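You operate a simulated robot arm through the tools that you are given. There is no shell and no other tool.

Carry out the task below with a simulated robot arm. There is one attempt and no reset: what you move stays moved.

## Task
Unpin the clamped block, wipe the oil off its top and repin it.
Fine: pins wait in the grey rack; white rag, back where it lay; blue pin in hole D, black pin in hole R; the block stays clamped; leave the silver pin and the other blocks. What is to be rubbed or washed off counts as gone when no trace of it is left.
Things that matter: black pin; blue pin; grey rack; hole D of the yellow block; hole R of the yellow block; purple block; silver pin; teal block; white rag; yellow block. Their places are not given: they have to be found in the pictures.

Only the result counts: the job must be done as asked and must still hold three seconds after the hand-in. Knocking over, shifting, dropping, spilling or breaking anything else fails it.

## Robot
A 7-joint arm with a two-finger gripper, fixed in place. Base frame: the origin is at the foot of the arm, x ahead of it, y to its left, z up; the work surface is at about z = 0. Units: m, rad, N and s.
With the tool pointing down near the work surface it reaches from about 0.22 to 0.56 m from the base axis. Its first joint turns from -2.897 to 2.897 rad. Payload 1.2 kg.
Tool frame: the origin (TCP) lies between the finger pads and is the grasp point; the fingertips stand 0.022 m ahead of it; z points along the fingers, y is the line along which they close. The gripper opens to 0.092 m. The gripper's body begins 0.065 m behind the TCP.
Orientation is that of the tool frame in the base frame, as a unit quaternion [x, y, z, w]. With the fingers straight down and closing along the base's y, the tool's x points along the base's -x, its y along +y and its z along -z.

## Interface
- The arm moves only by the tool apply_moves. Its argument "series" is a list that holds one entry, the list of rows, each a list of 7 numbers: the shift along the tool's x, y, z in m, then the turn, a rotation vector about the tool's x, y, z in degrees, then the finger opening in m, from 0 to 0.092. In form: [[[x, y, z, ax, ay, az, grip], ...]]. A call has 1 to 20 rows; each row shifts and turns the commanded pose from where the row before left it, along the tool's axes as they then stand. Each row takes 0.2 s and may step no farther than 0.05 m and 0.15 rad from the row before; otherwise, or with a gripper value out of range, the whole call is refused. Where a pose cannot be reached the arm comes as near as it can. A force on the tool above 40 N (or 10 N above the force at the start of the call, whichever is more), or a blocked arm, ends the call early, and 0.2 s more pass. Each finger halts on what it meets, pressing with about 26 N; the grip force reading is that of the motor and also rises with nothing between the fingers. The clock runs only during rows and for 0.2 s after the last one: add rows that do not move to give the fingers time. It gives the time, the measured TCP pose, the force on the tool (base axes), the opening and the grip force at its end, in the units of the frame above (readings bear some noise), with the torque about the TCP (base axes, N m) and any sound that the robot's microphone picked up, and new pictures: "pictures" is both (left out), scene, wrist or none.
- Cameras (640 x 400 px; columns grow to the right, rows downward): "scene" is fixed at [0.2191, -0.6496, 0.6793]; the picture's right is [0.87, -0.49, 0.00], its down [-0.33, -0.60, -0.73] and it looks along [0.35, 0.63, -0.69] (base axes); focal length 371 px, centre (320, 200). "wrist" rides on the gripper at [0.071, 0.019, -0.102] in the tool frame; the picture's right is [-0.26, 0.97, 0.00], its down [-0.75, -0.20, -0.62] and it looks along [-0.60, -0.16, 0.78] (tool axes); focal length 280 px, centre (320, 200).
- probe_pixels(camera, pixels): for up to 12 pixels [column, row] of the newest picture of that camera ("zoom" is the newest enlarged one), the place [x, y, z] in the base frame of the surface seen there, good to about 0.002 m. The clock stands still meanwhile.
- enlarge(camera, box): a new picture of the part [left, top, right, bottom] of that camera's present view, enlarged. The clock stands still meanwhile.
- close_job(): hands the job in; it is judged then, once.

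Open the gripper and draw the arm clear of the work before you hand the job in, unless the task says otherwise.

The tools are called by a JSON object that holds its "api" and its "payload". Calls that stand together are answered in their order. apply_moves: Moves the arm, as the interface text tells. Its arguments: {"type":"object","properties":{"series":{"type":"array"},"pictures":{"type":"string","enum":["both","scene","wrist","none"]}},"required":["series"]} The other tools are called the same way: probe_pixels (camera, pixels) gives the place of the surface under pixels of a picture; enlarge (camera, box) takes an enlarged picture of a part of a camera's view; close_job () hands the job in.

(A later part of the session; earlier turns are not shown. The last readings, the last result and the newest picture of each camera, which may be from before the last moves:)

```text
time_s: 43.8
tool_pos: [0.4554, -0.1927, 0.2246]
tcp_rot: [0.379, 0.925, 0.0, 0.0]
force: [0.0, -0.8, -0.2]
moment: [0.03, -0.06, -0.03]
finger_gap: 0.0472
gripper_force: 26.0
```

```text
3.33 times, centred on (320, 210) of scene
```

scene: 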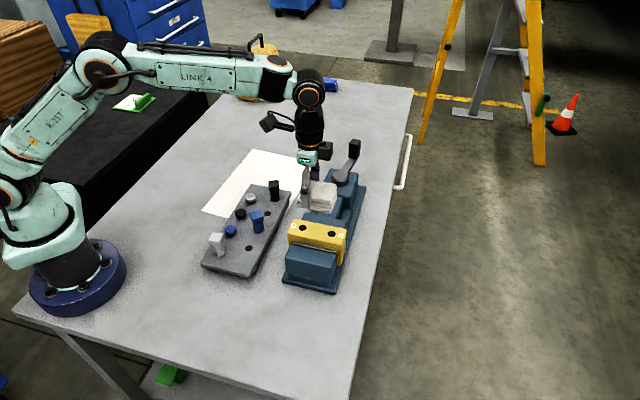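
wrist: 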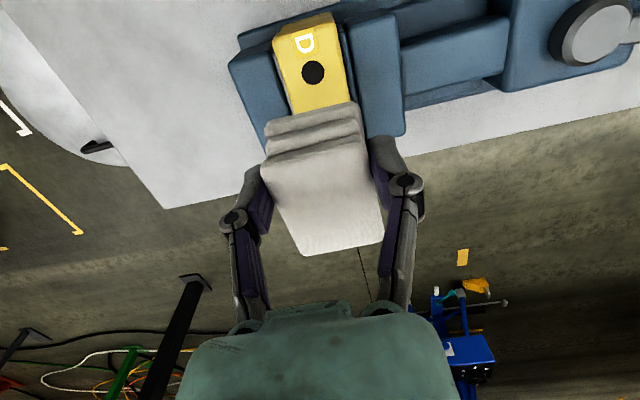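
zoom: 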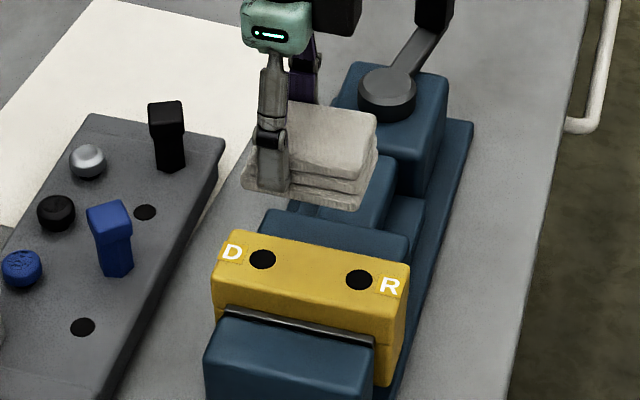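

The top looks clean. I take a higher zoom of the block top and of the rag in the grip to check for traces and for slip.

{"api": "enlarge", "payload": {"camera": "scene", "box": [300, 220, 336, 244]}}

{"api": "enlarge", "payload": {"camera": "wrist", "box": [180, 60, 460, 280]}}

```text
16.00 times, centred on (318, 232) of scene
```

zoom: 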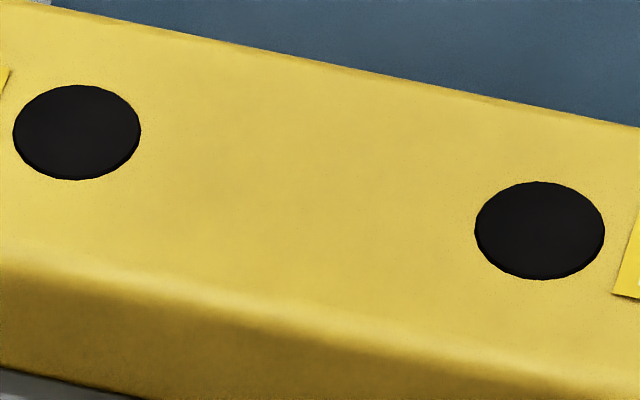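

```text
1.82 times, centred on (320, 170) of wrist
```

zoom: 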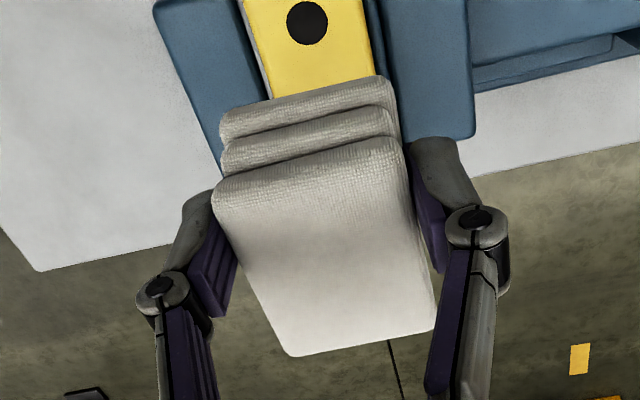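

No trace remains and the rag has barely slipped. I carry the rag back at height toward its place on the white sheet.

{"api": "apply_moves", "payload": {"series": [[[0.01936, 0.03385, 0, 0, 0, 0, 0.02], [0.01936, 0.03385, 0, 0, 0, 0, 0.02], [0.01936, 0.03385, 0, 0, 0, 0, 0.02], [0.01936, 0.03385, 0, 0, 0, 0, 0.02], [0.01936, 0.03385, 0, 0, 0, 0, 0.02], [0.01936, 0.03385, 0.01, 0, 0, 0, 0.02], [0.01936, 0.03385, 0.012, 0, 0, 0, 0.02], [0.01936, 0.03385, 0.012, 0, 0, 0, 0.02], [0, 0, 0, 0, 0, -1.5, 0.02], [0, 0, 0.03, 0, 0, 0, 0.02], [0, 0, 0.03, 0, 0, 0, 0.02], [0, 0, 0.03, 0, 0, 0, 0.02], [0, 0, 0, 0, 0, 0, 0.02]]], "pictures": "both"}}

{"api": "enlarge", "payload": {"camera": "scene", "box": [250, 130, 330, 200]}}

```text
time_s: 46.6
tool_pos: [0.5351, 0.109, 0.1018]
tcp_rot: [0.366, 0.931, 0.0, 0.0]
force: [0.3, -0.8, -0.7]
moment: [0.03, 0.0, -0.03]
finger_gap: 0.0472
gripper_force: 25.6
```

scene: 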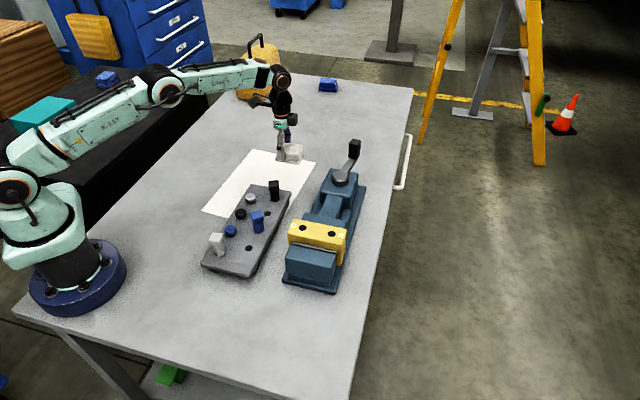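
wrist: 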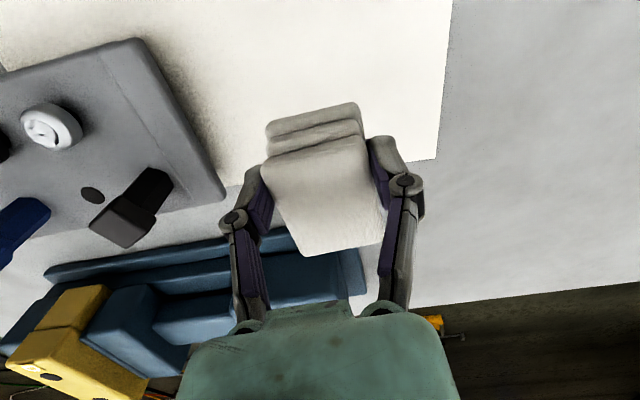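

```text
5.71 times, centred on (290, 165) of scene
```

zoom: 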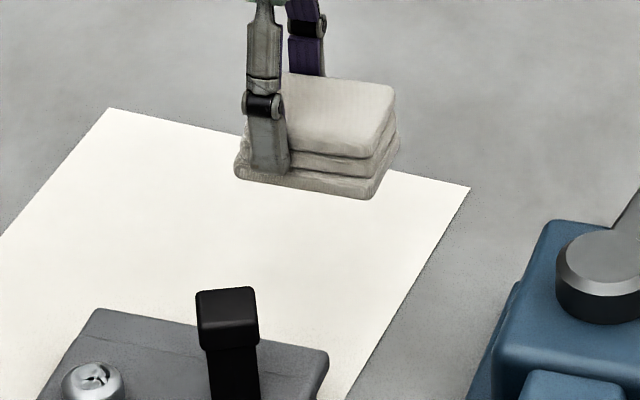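

Now I move outward ~14 mm while lowering, to come over the original spot, then read the pose.

{"api": "apply_moves", "payload": {"series": [[[0, 0, 0.02, 0, 0, 0, 0.02], [-0.00415, 0.0059, 0.012, 0, 0, 0, 0.02], [-0.00415, 0.0059, 0.01, 0, 0, 0, 0.02], [0, 0, 0.01, 0, 0, 0, 0.02], [0, 0, 0.007, 0, 0, 0, 0.02], [0, 0, 0, 0, 0, 0, 0.02], [0, 0, 0, 0, 0, 0, 0.02]]], "pictures": "both"}}

{"api": "enlarge", "payload": {"camera": "scene", "box": [250, 130, 330, 200]}}

```text
time_s: 48.2
tool_pos: [0.5485, 0.113, 0.0399]
tcp_rot: [0.367, 0.93, 0.0, 0.0]
force: [0.0, 0.2, -0.8]
moment: [0.01, -0.01, 0.0]
finger_gap: 0.047
gripper_force: 26.3
```

scene: 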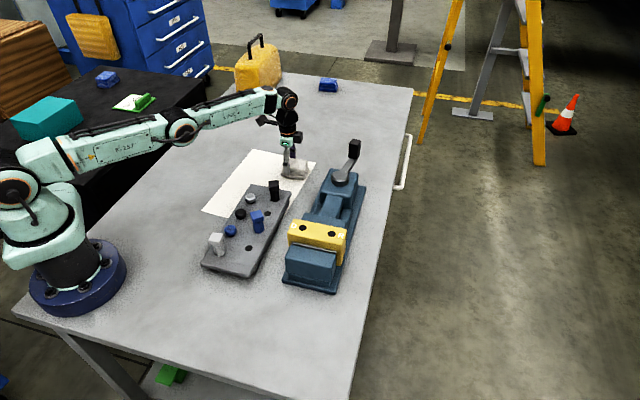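
wrist: 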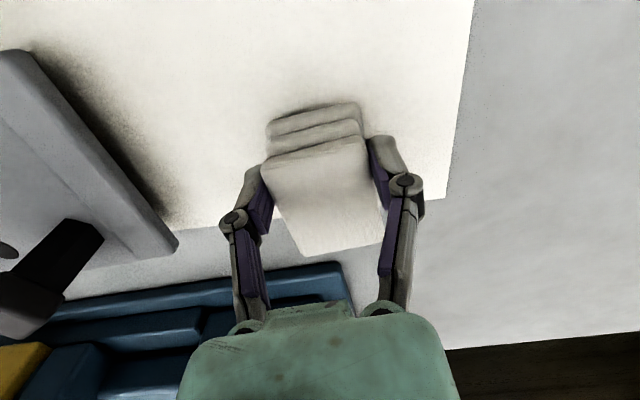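

```text
5.71 times, centred on (290, 165) of scene
```

zoom: 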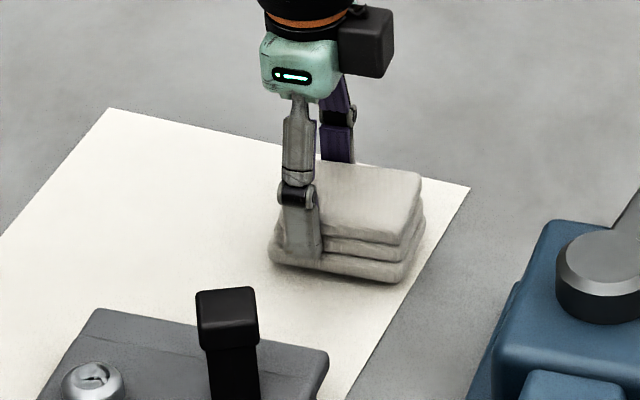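

The rag is 4 mm above its spot and its outline matches the original. I lower it in small steps until it touches.

{"api": "apply_moves", "payload": {"series": [[[0, 0, 0.002, 0, 0, 0, 0.02], [0, 0, 0.0015, 0, 0, 0, 0.02], [0, 0, 0.001, 0, 0, 0, 0.02], [0, 0, 0, 0, 0, 0, 0.02]]], "pictures": "none"}}

```text
time_s: 49.2
tool_pos: [0.5488, 0.1125, 0.0372]
tcp_rot: [0.367, 0.93, 0.0, 0.0]
force: [-0.3, 0.0, -0.4]
moment: [-0.01, -0.02, -0.01]
finger_gap: 0.047
gripper_force: 26.6
```

Still no contact at z≈0.037; I lower another 1.5 mm in two steps.

{"api": "apply_moves", "payload": {"series": [[[0, 0, 0.0008, 0, 0, 0, 0.02], [0, 0, 0.0008, 0, 0, 0, 0.02], [0, 0, 0, 0, 0, 0, 0.02]]], "pictures": "none"}}

```text
time_s: 50.0
tool_pos: [0.5477, 0.1127, 0.0349]
tcp_rot: [0.366, 0.931, 0.0, 0.0]
force: [1.1, 0.0, -1.2]
moment: [0.01, -0.02, 0.01]
finger_gap: 0.047
gripper_force: 26.2
```

No contact yet; I keep lowering by 0.8 mm steps.

{"api": "apply_moves", "payload": {"series": [[[0, 0, 0.0008, 0, 0, 0, 0.02], [0, 0, 0.0008, 0, 0, 0, 0.02], [0, 0, 0, 0, 0, 0, 0.02]]], "pictures": "none"}}

```text
time_s: 50.8
tool_pos: [0.55, 0.1114, 0.0341]
tcp_rot: [0.366, 0.931, 0.001, 0.001]
force: [-3.6, 0.2, 15.9]
moment: [-0.06, 0.19, -0.02]
finger_gap: 0.047
gripper_force: 26.2
```

Contact (15.9 N up) at z≈0.034. I ease up half a millimetre and open the fingers evenly.

{"api": "apply_moves", "payload": {"series": [[[0, 0, -0.0006, 0, 0, 0, 0.02], [0, 0, 0, 0, 0, 0, 0.055], [0, 0, 0, 0, 0, 0, 0.075], [0, 0, 0, 0, 0, 0, 0.09], [0, 0, 0, 0, 0, 0, 0.09]]], "pictures": "both"}}

{"api": "enlarge", "payload": {"camera": "scene", "box": [250, 130, 330, 200]}}

{"api": "enlarge", "payload": {"camera": "wrist", "box": [180, 60, 460, 280]}}

```text
time_s: 52.0
tool_pos: [0.5485, 0.1118, 0.0346]
tcp_rot: [0.366, 0.931, 0.0, 0.001]
force: [-0.2, -0.8, -0.3]
moment: [0.01, -0.01, -0.01]
finger_gap: 0.0901
gripper_force: 0.1
```

scene: 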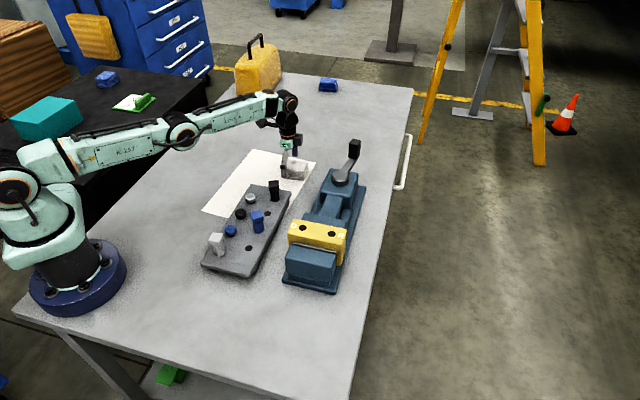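
wrist: 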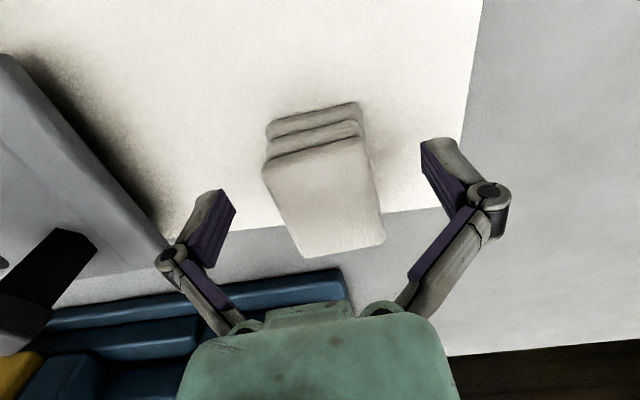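

```text
5.71 times, centred on (290, 165) of scene
```

zoom: 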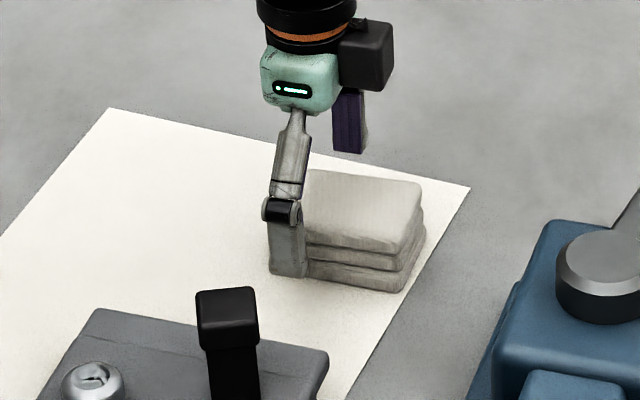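

```text
1.82 times, centred on (320, 170) of wrist
```

zoom: 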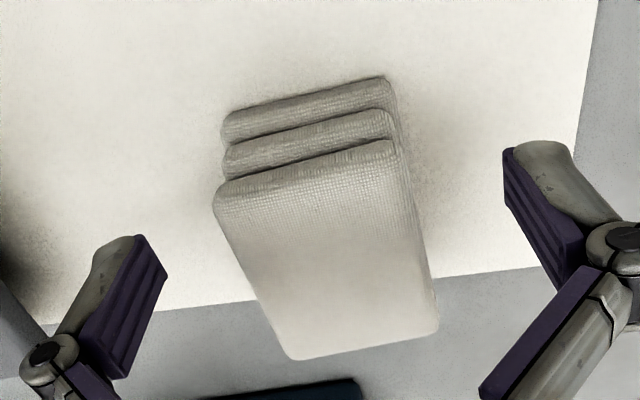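

The rag lies back within about 2–3 mm of its old place. I lift straight up, then go over the black pin in rack hole 4 and turn back to its heading.

{"api": "apply_moves", "payload": {"series": [[[0, 0, -0.02, 0, 0, 0, 0.09], [0, 0, -0.03, 0, 0, 0, 0.09], [0, 0, -0.04, 0, 0, 0, 0.09], [0, 0, -0.03, 0, 0, 0, 0.09], [0, 0, 0, 0, 0, 0, 0.09]]], "pictures": "none"}}

```text
time_s: 53.2
tool_pos: [0.5496, 0.1122, 0.1539]
tcp_rot: [0.366, 0.931, 0.0, 0.0]
force: [-0.3, 0.1, 0.6]
moment: [0.02, 0.01, 0.01]
finger_gap: 0.0899
gripper_force: 0.0
```

Clear of the rag at z=0.154. Now I move over the black pin and turn to θ≈20.5°.

{"api": "apply_moves", "payload": {"series": [[[-0.0008, -0.03505, 0, 0, 0, 0, 0.08], [-0.0008, -0.03505, 0, 0, 0, 0, 0.07], [-0.0008, -0.03505, 0, 0, 0, 0, 0.06], [-0.0008, -0.03505, 0, 0, 0, 0, 0.06], [0, 0, 0, 0, 0, -7.5, 0.06], [0, 0, 0, 0, 0, -7.5, 0.06], [0, 0, 0, 0, 0, -7.5, 0.06], [0, 0, 0, 0, 0, 0, 0.06], [0, 0, 0, 0, 0, 0, 0.06]]], "pictures": "both"}}

{"api": "enlarge", "payload": {"camera": "scene", "box": [250, 130, 330, 200]}}

{"api": "enlarge", "payload": {"camera": "wrist", "box": [240, 60, 400, 200]}}

{"api": "probe_pixels", "payload": {"camera": "zoom", "pixels": [[320, 200], [290, 170], [360, 170], [290, 230], [360, 230], [320, 260], [320, 140]]}}

```text
time_s: 55.2
tool_pos: [0.4552, 0.009, 0.1543]
tcp_rot: [0.177, 0.984, 0.0, 0.001]
force: [-0.2, -0.2, 0.0]
moment: [-0.05, -0.03, 0.03]
finger_gap: 0.06
gripper_force: 0.1
```

scene: 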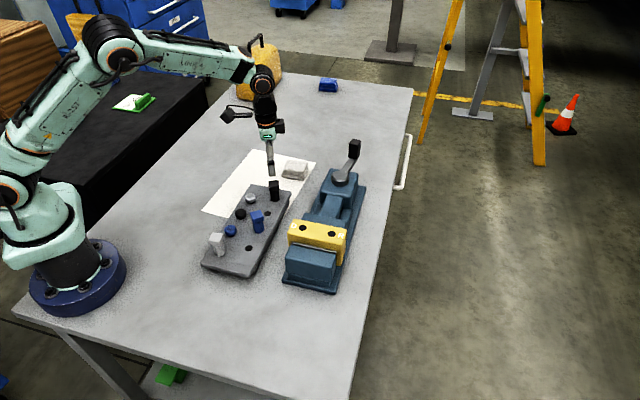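
wrist: 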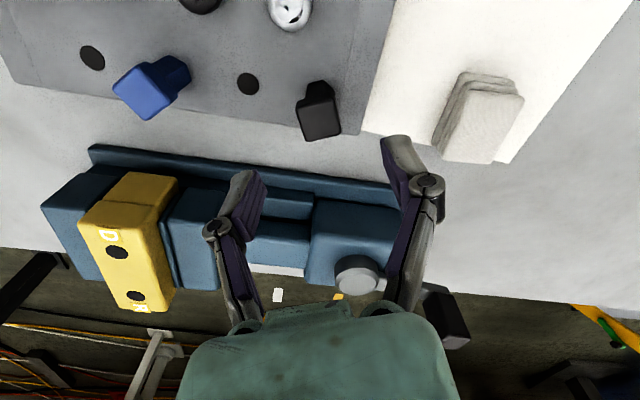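

```text
5.71 times, centred on (290, 165) of scene
```

zoom: 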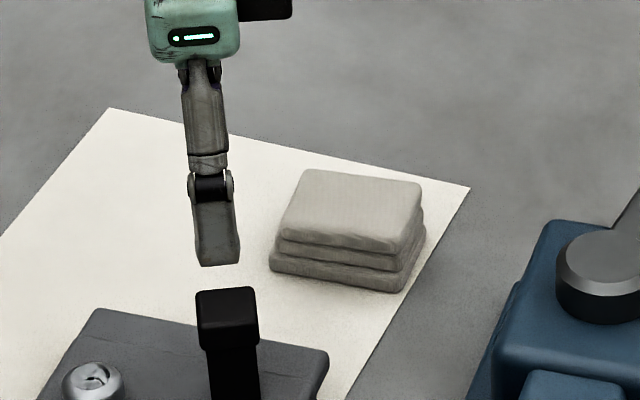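

```text
2.86 times, centred on (320, 130) of wrist
```

zoom: 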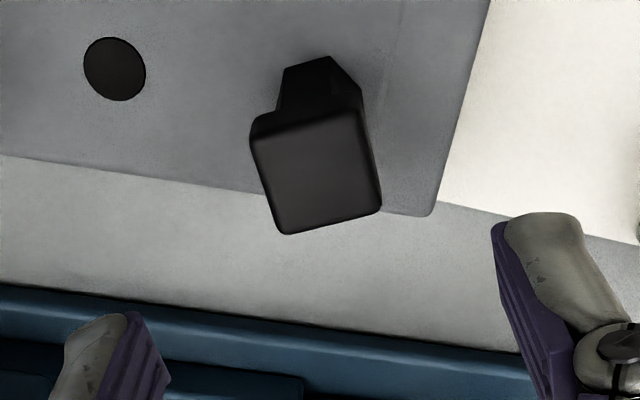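

```text
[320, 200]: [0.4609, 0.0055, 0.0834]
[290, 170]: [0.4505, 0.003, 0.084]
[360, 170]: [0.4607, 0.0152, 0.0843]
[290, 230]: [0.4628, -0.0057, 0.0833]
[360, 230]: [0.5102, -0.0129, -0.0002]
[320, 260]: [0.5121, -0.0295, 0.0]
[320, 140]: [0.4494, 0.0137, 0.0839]
```

The rag outline in the scene matches its original outline. The black head is centred near (0.455,0.008), right below. I descend around it and check.

{"api": "apply_moves", "payload": {"series": [[[0, 0, 0.028, 0, 0, 0, 0.06], [0, 0, 0.025, 0, 0, 0, 0.06], [0, 0, 0.0248, 0, 0, 0, 0.06], [0, 0, 0, 0, 0, 0, 0.06]]], "pictures": "wrist"}}

{"api": "enlarge", "payload": {"camera": "wrist", "box": [200, 60, 440, 280]}}

```text
time_s: 56.2
tool_pos: [0.4563, 0.0071, 0.0759]
tcp_rot: [0.178, 0.984, 0.0, 0.0]
force: [0.5, 0.5, 0.3]
moment: [-0.01, 0.0, -0.02]
finger_gap: 0.0598
gripper_force: 0.0
```

wrist: 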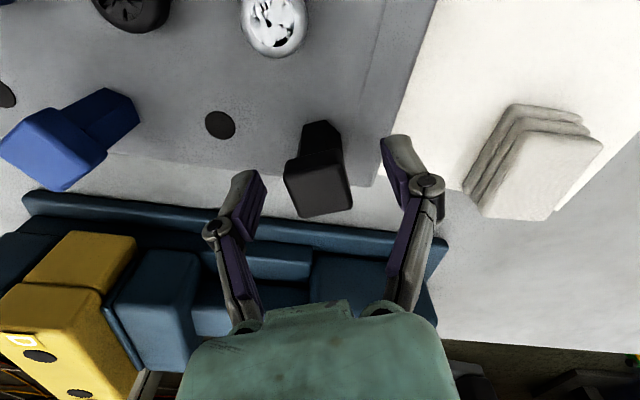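

```text
1.82 times, centred on (320, 170) of wrist
```

zoom: 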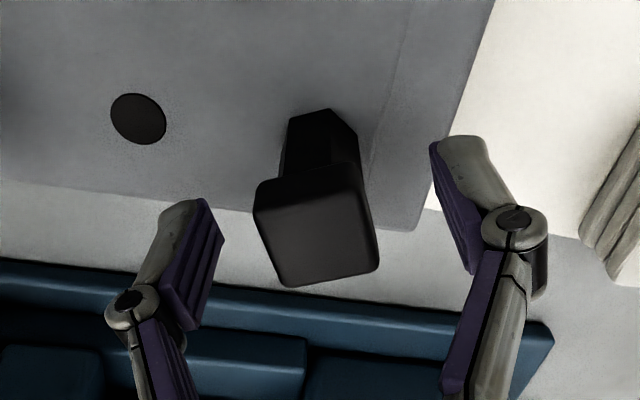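

The head sits about 1 mm off compared with the release view. I correct 1 mm along tool x, then close.

{"api": "apply_moves", "payload": {"series": [[[0.001, -0.0004, 0, 0, 0, 0, 0.06], [0, 0, 0, 0, 0, 0, 0.03], [0, 0, 0, 0, 0, 0, 0.005], [0, 0, 0, 0, 0, 0, 0.005], [0, 0, 0, 0, 0, 0, 0.005]]], "pictures": "wrist"}}

```text
time_s: 57.4
tool_pos: [0.4553, 0.008, 0.0778]
tcp_rot: [0.177, 0.984, 0.0, 0.0]
force: [-0.8, 0.5, 5.9]
moment: [0.03, 0.07, 0.05]
finger_gap: 0.0245
gripper_force: 25.7
```

wrist: 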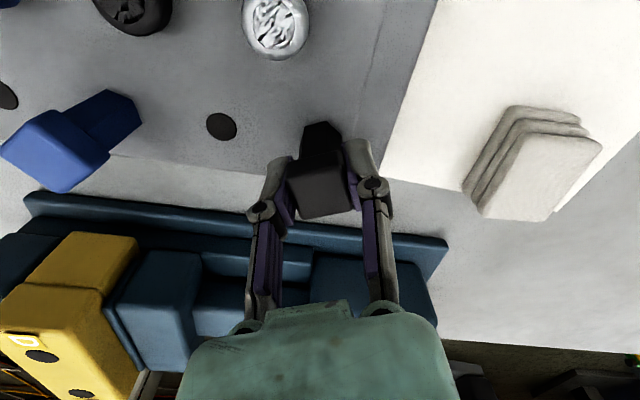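

Gripped. I lift the black pin out of the rack slowly, then up to z≈0.237.

{"api": "apply_moves", "payload": {"series": [[[0, 0, -0.005, 0, 0, 0, 0.005], [0, 0, -0.005, 0, 0, 0, 0.005], [0, 0, -0.01, 0, 0, 0, 0.005], [0, 0, -0.03, 0, 0, 0, 0.005], [0, 0, -0.05, 0, 0, 0, 0.005], [0, 0, -0.05, 0, 0, 0, 0.005], [0, 0, -0.01, 0, 0, 0, 0.005], [0, 0, 0, 0, 0, 0, 0.005]]], "pictures": "scene"}}

```text
time_s: 59.2
tool_pos: [0.4547, 0.0087, 0.2366]
tcp_rot: [0.178, 0.984, 0.0, 0.0]
force: [-0.4, -0.3, -1.2]
moment: [-0.01, -0.01, 0.04]
finger_gap: 0.0245
gripper_force: 26.1
```

scene: 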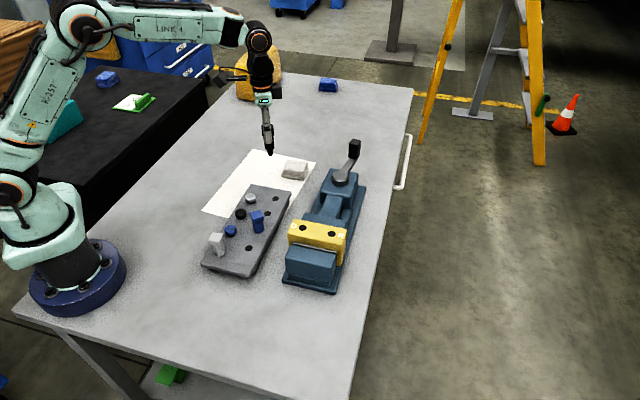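

The black pin is out, clear of everything. I carry it to above hole R.

{"api": "apply_moves", "payload": {"series": [[[-0.0182, -0.03405, 0, 0, 0, 0, 0.005], [-0.0182, -0.03405, 0, 0, 0, 0, 0.005], [-0.0182, -0.03405, 0, 0, 0, 0, 0.005], [-0.0182, -0.03405, 0, 0, 0, 0, 0.005], [-0.0182, -0.03405, 0, 0, 0, 0, 0.005], [-0.0182, -0.03405, 0, 0, 0, 0, 0.005], [0, 0, 0.012, 0, 0, 0, 0.005], [0, 0, 0, 0, 0, 0, 0.005], [0, 0, 0, 0, 0, 0, 0.005]]], "pictures": "both"}}

{"api": "enlarge", "payload": {"camera": "wrist", "box": [220, 20, 420, 230]}}

{"api": "enlarge", "payload": {"camera": "scene", "box": [284, 170, 364, 260]}}

```text
time_s: 61.2
tool_pos: [0.4868, -0.2228, 0.2235]
tcp_rot: [0.176, 0.984, 0.0, 0.0]
force: [0.1, -0.1, -0.2]
moment: [0.0, -0.01, -0.05]
finger_gap: 0.0243
gripper_force: 26.0
```

scene: 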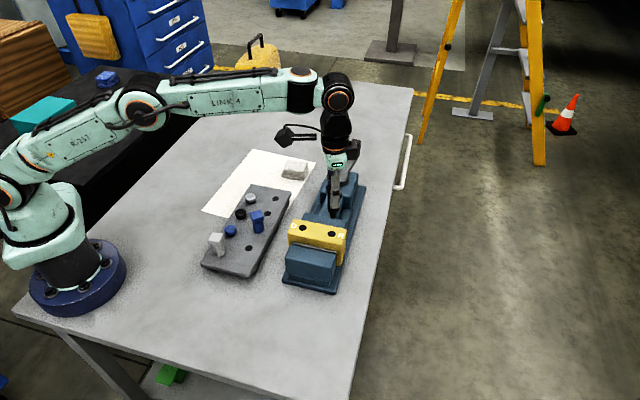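
wrist: 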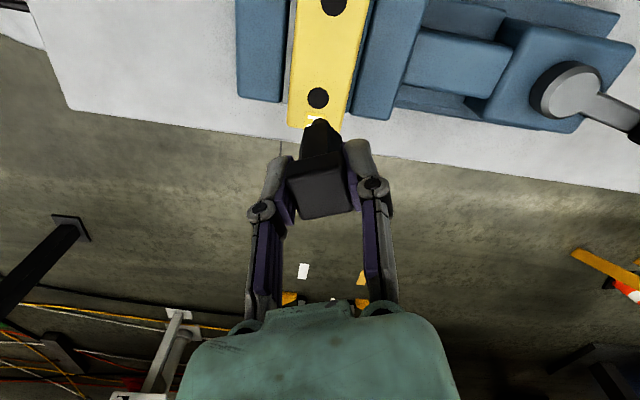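

```text
1.90 times, centred on (320, 125) of wrist
```

zoom: 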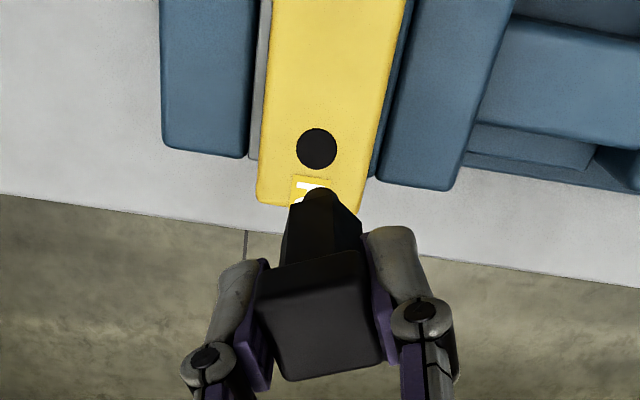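

```text
4.44 times, centred on (324, 215) of scene
```

zoom: 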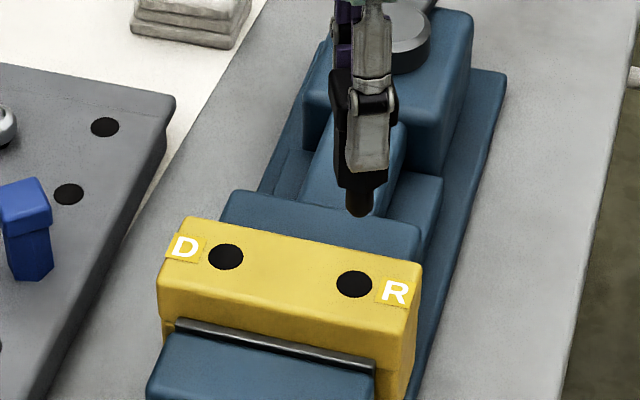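

The peg tip hangs right over hole R (wrist zoom (316,148)). I lower to just inside the hole and read the side force.

{"api": "apply_moves", "payload": {"series": [[[0, -0.0005, 0.02, 0, 0, 0, 0.005], [0, 0, 0.015, 0, 0, 0, 0.005], [0, 0, 0.008, 0, 0, 0, 0.005], [0, 0, 0.004, 0, 0, 0, 0.005], [0, 0, 0.004, 0, 0, 0, 0.005], [0, 0, 0.004, 0, 0, 0, 0.005], [0, 0, 0, 0, 0, 0, 0.005]]], "pictures": "both"}}

{"api": "enlarge", "payload": {"camera": "scene", "box": [284, 180, 364, 260]}}

{"api": "enlarge", "payload": {"camera": "wrist", "box": [220, 20, 420, 230]}}

```text
time_s: 62.8
tool_pos: [0.4858, -0.222, 0.1695]
tcp_rot: [0.178, 0.984, 0.0, -0.001]
force: [-0.2, 0.0, -1.6]
moment: [-0.02, 0.01, 0.0]
finger_gap: 0.0244
gripper_force: 25.6
```

scene: 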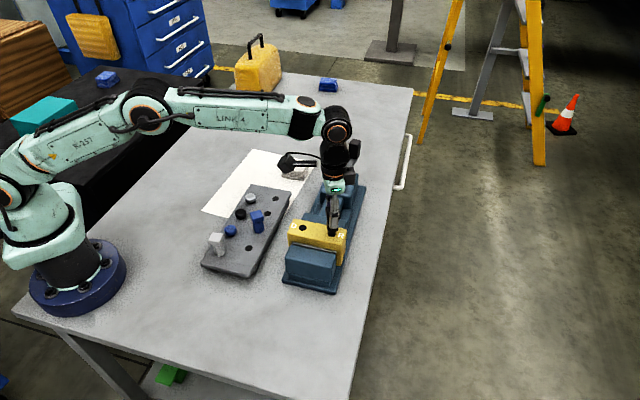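
wrist: 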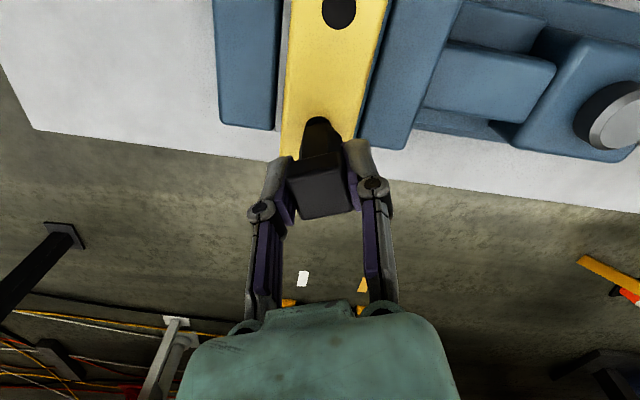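

```text
5.00 times, centred on (324, 220) of scene
```

zoom: 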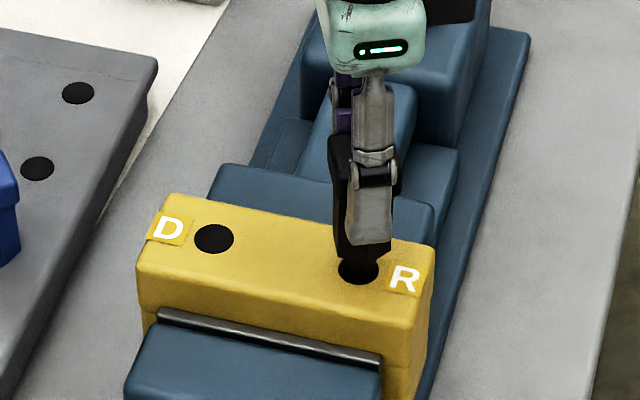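

```text
1.90 times, centred on (320, 125) of wrist
```

zoom: 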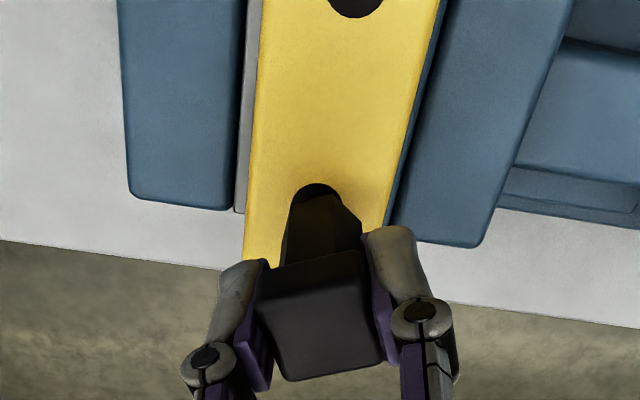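

The tip is in hole R with no side force. I keep lowering in small steps.

{"api": "apply_moves", "payload": {"series": [[[0, 0, 0.003, 0, 0, 0, 0.005], [0, 0, 0.003, 0, 0, 0, 0.005], [0, 0, 0.003, 0, 0, 0, 0.005], [0, 0, 0, 0, 0, 0, 0.005]]], "pictures": "none"}}

```text
time_s: 63.8
tool_pos: [0.486, -0.2214, 0.1601]
tcp_rot: [0.178, 0.984, 0.0, 0.0]
force: [-0.9, 0.2, 0.2]
moment: [0.0, 0.01, -0.01]
finger_gap: 0.0243
gripper_force: 25.8
```

Smooth so far at z=0.160. I lower the remaining ~5–6 mm in finer steps until the collar seats.

{"api": "apply_moves", "payload": {"series": [[[0, 0, 0.002, 0, 0, 0, 0.005], [0, 0, 0.0015, 0, 0, 0, 0.005], [0, 0, 0.001, 0, 0, 0, 0.005], [0, 0, 0, 0, 0, 0, 0.005]]], "pictures": "none"}}

```text
time_s: 64.8
tool_pos: [0.4872, -0.2236, 0.1548]
tcp_rot: [0.178, 0.984, 0.001, 0.0]
force: [-0.6, -0.2, -1.2]
moment: [0.0, -0.03, 0.03]
finger_gap: 0.0243
gripper_force: 26.1
```

z=0.155 and still no axial load; I go down another 1–2 mm.

{"api": "apply_moves", "payload": {"series": [[[0, 0, 0.0008, 0, 0, 0, 0.005], [0, 0, 0.0008, 0, 0, 0, 0.005], [0, 0, 0, 0, 0, 0, 0.005]]], "pictures": "none"}}

```text
time_s: 65.6
tool_pos: [0.4859, -0.2224, 0.1547]
tcp_rot: [0.178, 0.984, 0.0, 0.0]
force: [-0.7, 0.3, -1.7]
moment: [-0.01, 0.0, 0.04]
finger_gap: 0.0245
gripper_force: 25.8
```

No axial load yet; another 1.6 mm in two steps.

{"api": "apply_moves", "payload": {"series": [[[0, 0, 0.0008, 0, 0, 0, 0.005], [0, 0, 0.0008, 0, 0, 0, 0.005], [0, 0, 0, 0, 0, 0, 0.005]]], "pictures": "scene"}}

{"api": "enlarge", "payload": {"camera": "scene", "box": [284, 180, 364, 260]}}

```text
time_s: 66.4
tool_pos: [0.4867, -0.222, 0.1541]
tcp_rot: [0.178, 0.984, 0.0, 0.001]
force: [-6.5, 0.8, 18.2]
moment: [0.09, 0.24, 0.05]
finger_gap: 0.0244
gripper_force: 26.2
```

scene: 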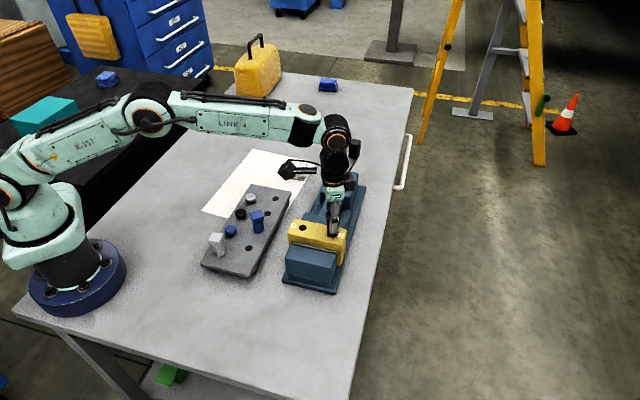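

```text
5.00 times, centred on (324, 220) of scene
```

zoom: 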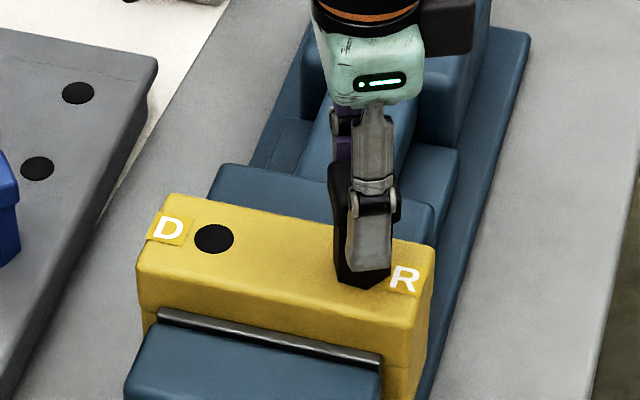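

Seated with 18 N. I ease up a little, open the fingers, and look.

{"api": "apply_moves", "payload": {"series": [[[0, 0, -0.0008, 0, 0, 0, 0.005], [0, 0, 0, 0, 0, 0, 0.035], [0, 0, 0, 0, 0, 0, 0.055], [0, 0, 0, 0, 0, 0, 0.06], [0, 0, 0, 0, 0, 0, 0.06]]], "pictures": "wrist"}}

{"api": "enlarge", "payload": {"camera": "wrist", "box": [200, 60, 440, 280]}}

```text
time_s: 67.6
tool_pos: [0.4845, -0.221, 0.1527]
tcp_rot: [0.178, 0.984, 0.0, -0.001]
force: [0.2, 0.5, -0.3]
moment: [0.0, -0.02, 0.01]
finger_gap: 0.0599
gripper_force: 0.1
```

wrist: 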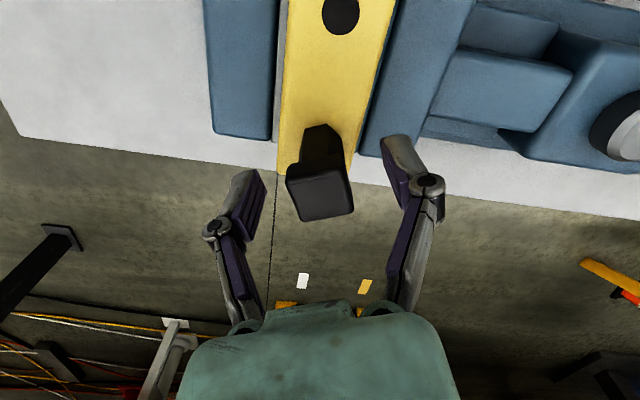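

```text
1.82 times, centred on (320, 170) of wrist
```

zoom: 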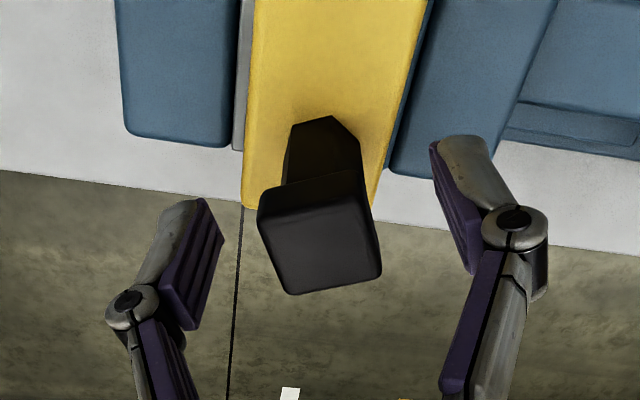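

The black pin stands in hole R. I lift clear, move over the blue pin in rack hole 2 and turn to its 4.5° heading.

{"api": "apply_moves", "payload": {"series": [[[0, 0, -0.02, 0, 0, 0, 0.06], [0, 0, -0.04, 0, 0, 0, 0.06], [0, 0, -0.025, 0, 0, 0, 0.06], [0.03104, 0.02048, 0, 0, 0, 0, 0.06], [0.03104, 0.02048, 0, 0, 0, 0, 0.06], [0.03104, 0.02048, 0, 0, 0, 0, 0.06], [0.03104, 0.02048, 0, 0, 0, 0, 0.06], [0.03104, 0.02048, 0, 0, 0, 0, 0.06], [0, 0, 0, 0, 0, -8, 0.06], [0, 0, 0, 0, 0, -8, 0.06], [0, 0, 0.04, 0, 0, 0, 0.06], [0, 0, 0.04, 0, 0, 0, 0.06], [0, 0, 0, 0, 0, 0, 0.06]]], "pictures": "both"}}

{"api": "enlarge", "payload": {"camera": "wrist", "box": [220, 40, 420, 240]}}

{"api": "enlarge", "payload": {"camera": "scene", "box": [276, 180, 366, 270]}}

```text
time_s: 70.4
tool_pos: [0.3773, -0.0712, 0.1597]
tcp_rot: [0.038, 0.999, 0.0, 0.0]
force: [-0.2, -0.3, 0.0]
moment: [-0.01, 0.02, 0.02]
finger_gap: 0.06
gripper_force: 0.0
```

scene: 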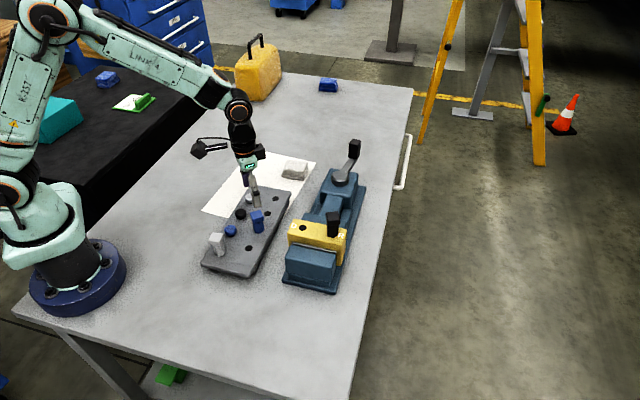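
wrist: 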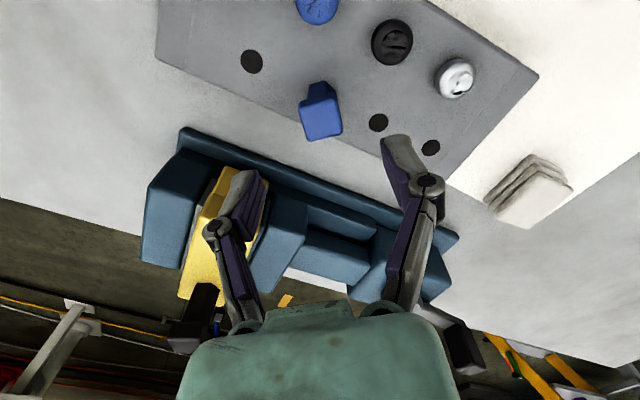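

```text
2.00 times, centred on (320, 140) of wrist
```

zoom: 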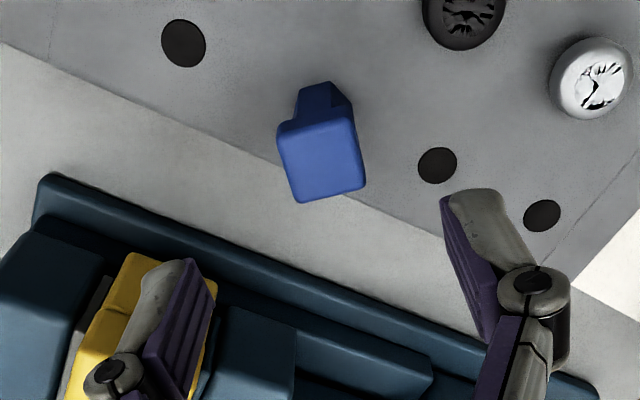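

```text
4.44 times, centred on (321, 225) of scene
```

zoom: 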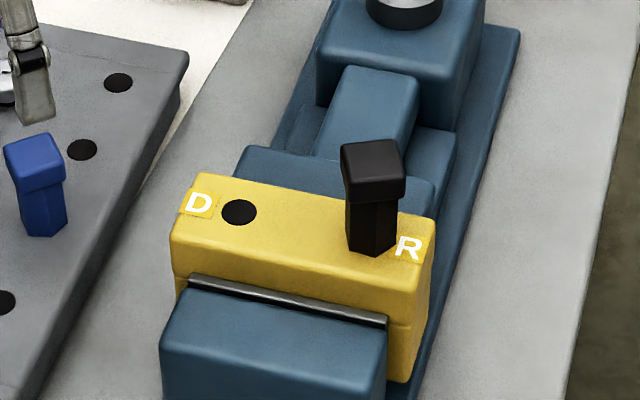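

Black pin is well seated in R. The blue head is centred below at wrist (321,120). I descend around it and check.

{"api": "apply_moves", "payload": {"series": [[[0, 0, 0.03, 0, 0, 0, 0.06], [0, 0, 0.03, 0, 0, 0, 0.06], [0, 0, 0.0228, 0, 0, 0, 0.06], [0, 0, 0, 0, 0, 0, 0.06]]], "pictures": "wrist"}}

{"api": "enlarge", "payload": {"camera": "wrist", "box": [200, 60, 440, 280]}}

```text
time_s: 71.4
tool_pos: [0.3773, -0.0716, 0.0761]
tcp_rot: [0.039, 0.999, 0.001, 0.0]
force: [-0.1, 0.1, 0.1]
moment: [0.0, -0.01, -0.01]
finger_gap: 0.0598
gripper_force: 0.1
```

wrist: 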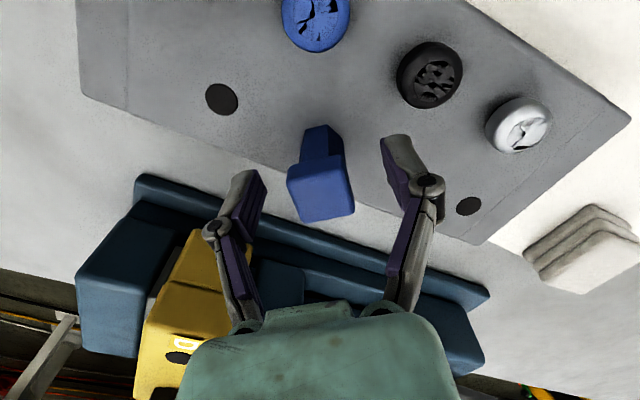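

```text
1.82 times, centred on (320, 170) of wrist
```

zoom: 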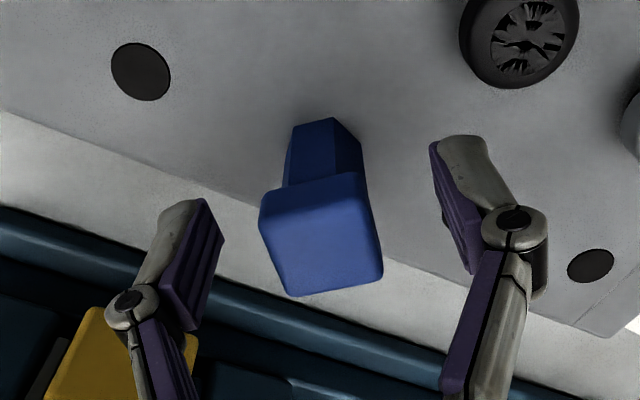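

The view matches the release view. I close on the blue head.

{"api": "apply_moves", "payload": {"series": [[[0, 0, 0, 0, 0, 0, 0.04], [0, 0, 0, 0, 0, 0, 0.02], [0, 0, 0, 0, 0, 0, 0.005], [0, 0, 0, 0, 0, 0, 0.005]]], "pictures": "none"}}

```text
time_s: 72.4
tool_pos: [0.3763, -0.0717, 0.0763]
tcp_rot: [0.04, 0.999, 0.0, -0.001]
force: [-0.4, 0.7, 2.5]
moment: [0.05, 0.01, 0.0]
finger_gap: 0.0243
gripper_force: 26.1
```

Gripped (gap 0.0243). I lift the blue pin out slowly and up to z≈0.236.

{"api": "apply_moves", "payload": {"series": [[[0, 0, -0.005, 0, 0, 0, 0.005], [0, 0, -0.005, 0, 0, 0, 0.005], [0, 0, -0.01, 0, 0, 0, 0.005], [0, 0, -0.03, 0, 0, 0, 0.005], [0, 0, -0.05, 0, 0, 0, 0.005], [0, 0, -0.05, 0, 0, 0, 0.005], [0, 0, -0.01, 0, 0, 0, 0.005], [0, 0, 0, 0, 0, 0, 0.005], [0, 0, 0, 0, 0, 0, 0.005]]], "pictures": "scene"}}

```text
time_s: 74.4
tool_pos: [0.3764, -0.0728, 0.2366]
tcp_rot: [0.039, 0.999, -0.001, 0.0]
force: [-0.5, -0.1, -1.3]
moment: [-0.01, 0.01, -0.02]
finger_gap: 0.0242
gripper_force: 26.6
```

scene: 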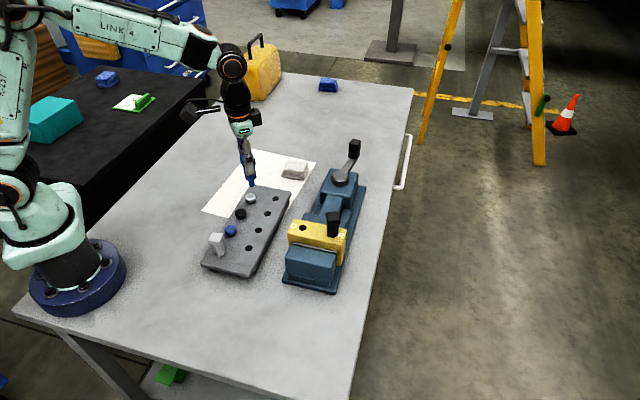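

The blue pin is out. I carry it to above hole D and look.

{"api": "apply_moves", "payload": {"series": [[[-0.01773, -0.0252, 0, 0, 0, 0, 0.005], [-0.01773, -0.0252, 0, 0, 0, 0, 0.005], [-0.01773, -0.0252, 0, 0, 0, 0, 0.005], [-0.01773, -0.0252, 0, 0, 0, 0, 0.005], [0, 0, 0.012, 0, 0, 0, 0.005], [0, 0, 0, 0, 0, 0, 0.005], [0, 0, 0, 0, 0, 0, 0.005]]], "pictures": "both"}}

{"api": "enlarge", "payload": {"camera": "wrist", "box": [220, 20, 420, 230]}}

{"api": "enlarge", "payload": {"camera": "scene", "box": [276, 170, 356, 260]}}

```text
time_s: 76.0
tool_pos: [0.4399, -0.1781, 0.2229]
tcp_rot: [0.039, 0.999, 0.0, 0.0]
force: [0.5, 0.8, -1.2]
moment: [0.02, 0.0, -0.02]
finger_gap: 0.0244
gripper_force: 26.2
```

scene: 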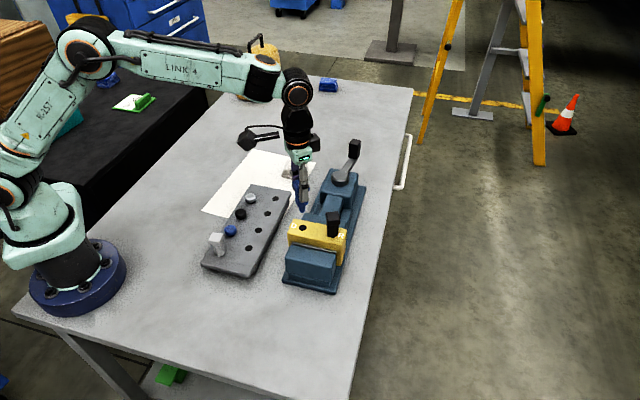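
wrist: 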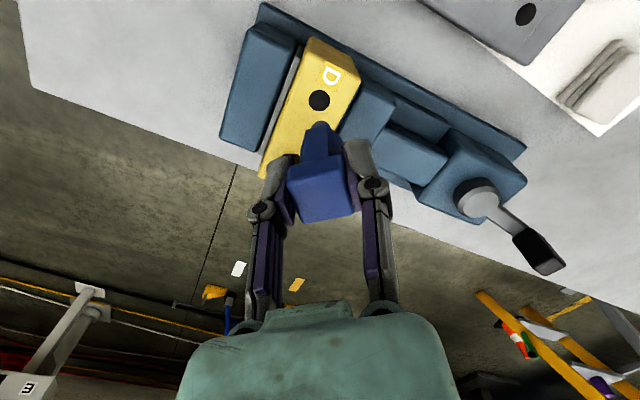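

```text
1.90 times, centred on (320, 125) of wrist
```

zoom: 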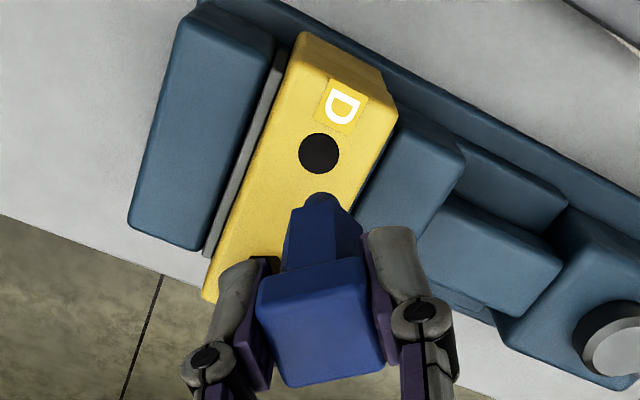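

```text
4.44 times, centred on (316, 215) of scene
```

zoom: 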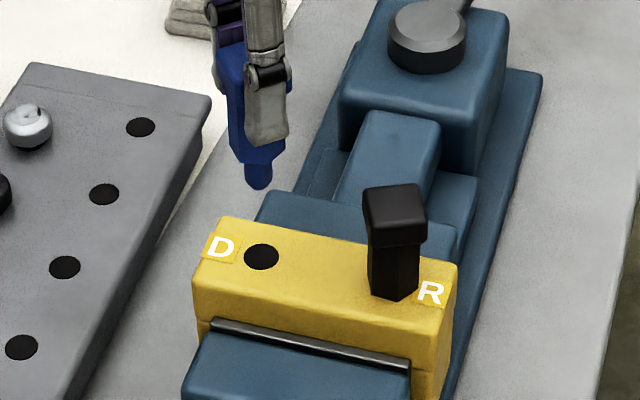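

The hole D is lined up at wrist zoom (319,153). I lower to just inside the hole.

{"api": "apply_moves", "payload": {"series": [[[0, 0, 0.02, 0, 0, 0, 0.005], [0, 0, 0.015, 0, 0, 0, 0.005], [0, 0, 0.008, 0, 0, 0, 0.005], [0, 0, 0.004, 0, 0, 0, 0.005], [0, 0, 0.004, 0, 0, 0, 0.005], [0, 0, 0.004, 0, 0, 0, 0.005], [0, 0, 0, 0, 0, 0, 0.005]]], "pictures": "scene"}}

{"api": "enlarge", "payload": {"camera": "scene", "box": [276, 180, 356, 260]}}

```text
time_s: 77.6
tool_pos: [0.4388, -0.1774, 0.1677]
tcp_rot: [0.04, 0.999, 0.0, 0.0]
force: [0.5, -0.3, 0.4]
moment: [-0.04, -0.04, -0.02]
finger_gap: 0.0241
gripper_force: 25.9
```

scene: 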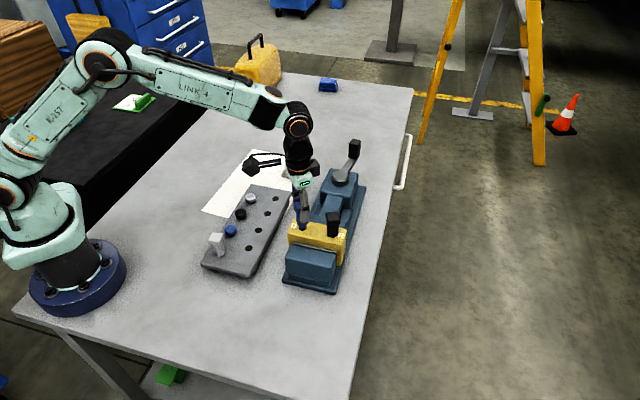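

```text
5.00 times, centred on (316, 220) of scene
```

zoom: 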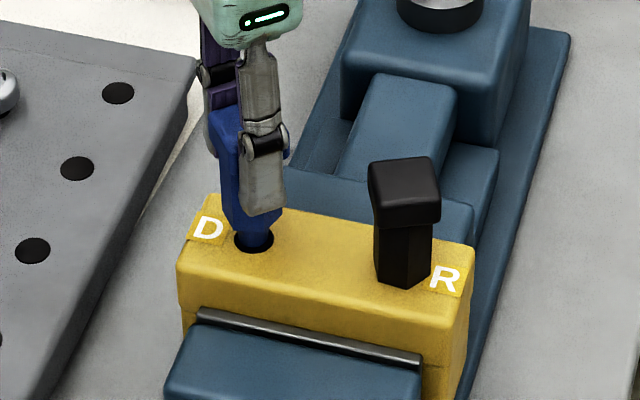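

The tip is entering hole D with no side force. I continue down in small steps.

{"api": "apply_moves", "payload": {"series": [[[0, 0, 0.003, 0, 0, 0, 0.005], [0, 0, 0.003, 0, 0, 0, 0.005], [0, 0, 0.003, 0, 0, 0, 0.005], [0, 0, 0.002, 0, 0, 0, 0.005], [0, 0, 0, 0, 0, 0, 0.005]]], "pictures": "none"}}

```text
time_s: 78.8
tool_pos: [0.4391, -0.1773, 0.1574]
tcp_rot: [0.039, 0.999, 0.0, 0.0]
force: [-0.1, 0.0, -0.9]
moment: [-0.01, -0.01, 0.01]
finger_gap: 0.0242
gripper_force: 26.5
```

Still free at z=0.157. I lower the last millimetres slowly until the collar seats.

{"api": "apply_moves", "payload": {"series": [[[0, 0, 0.001, 0, 0, 0, 0.005], [0, 0, 0.001, 0, 0, 0, 0.005], [0, 0, 0.0008, 0, 0, 0, 0.005], [0, 0, 0, 0, 0, 0, 0.005]]], "pictures": "none"}}

```text
time_s: 79.8
tool_pos: [0.4399, -0.1777, 0.1546]
tcp_rot: [0.04, 0.999, -0.001, -0.001]
force: [0.5, -1.1, -0.9]
moment: [0.02, 0.03, -0.02]
finger_gap: 0.0242
gripper_force: 26.1
```

No axial load yet at z≈0.1546; two more 0.8 mm steps.

{"api": "apply_moves", "payload": {"series": [[[0, 0, 0.0008, 0, 0, 0, 0.005], [0, 0, 0.0008, 0, 0, 0, 0.005], [0, 0, 0, 0, 0, 0, 0.005]]], "pictures": "none"}}

```text
time_s: 80.6
tool_pos: [0.4378, -0.1775, 0.1543]
tcp_rot: [0.04, 0.999, 0.0, 0.0]
force: [-0.6, -0.4, -0.6]
moment: [0.0, -0.03, -0.05]
finger_gap: 0.0245
gripper_force: 26.2
```

One more pair of small steps, with a scene picture to confirm.

{"api": "apply_moves", "payload": {"series": [[[0, 0, 0.0006, 0, 0, 0, 0.005], [0, 0, 0.0006, 0, 0, 0, 0.005], [0, 0, 0, 0, 0, 0, 0.005]]], "pictures": "scene"}}

{"api": "enlarge", "payload": {"camera": "scene", "box": [276, 180, 356, 260]}}

```text
time_s: 81.4
tool_pos: [0.4407, -0.1774, 0.154]
tcp_rot: [0.038, 0.999, 0.0, 0.002]
force: [-4.7, 3.6, 16.1]
moment: [0.06, 0.18, 0.02]
finger_gap: 0.0246
gripper_force: 25.6
```

scene: 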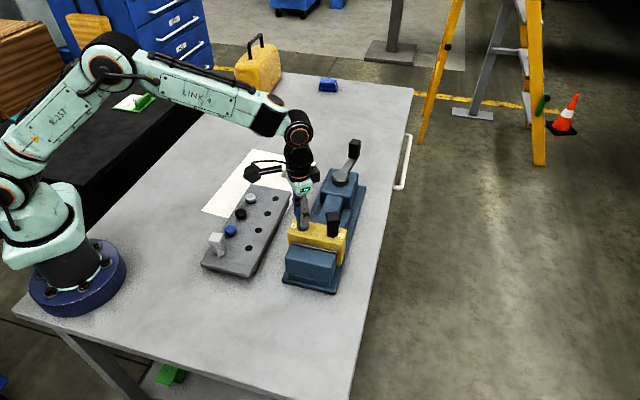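

```text
5.00 times, centred on (316, 220) of scene
```

zoom: 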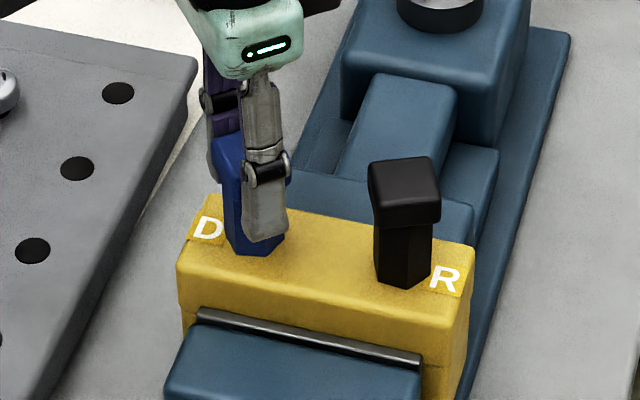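

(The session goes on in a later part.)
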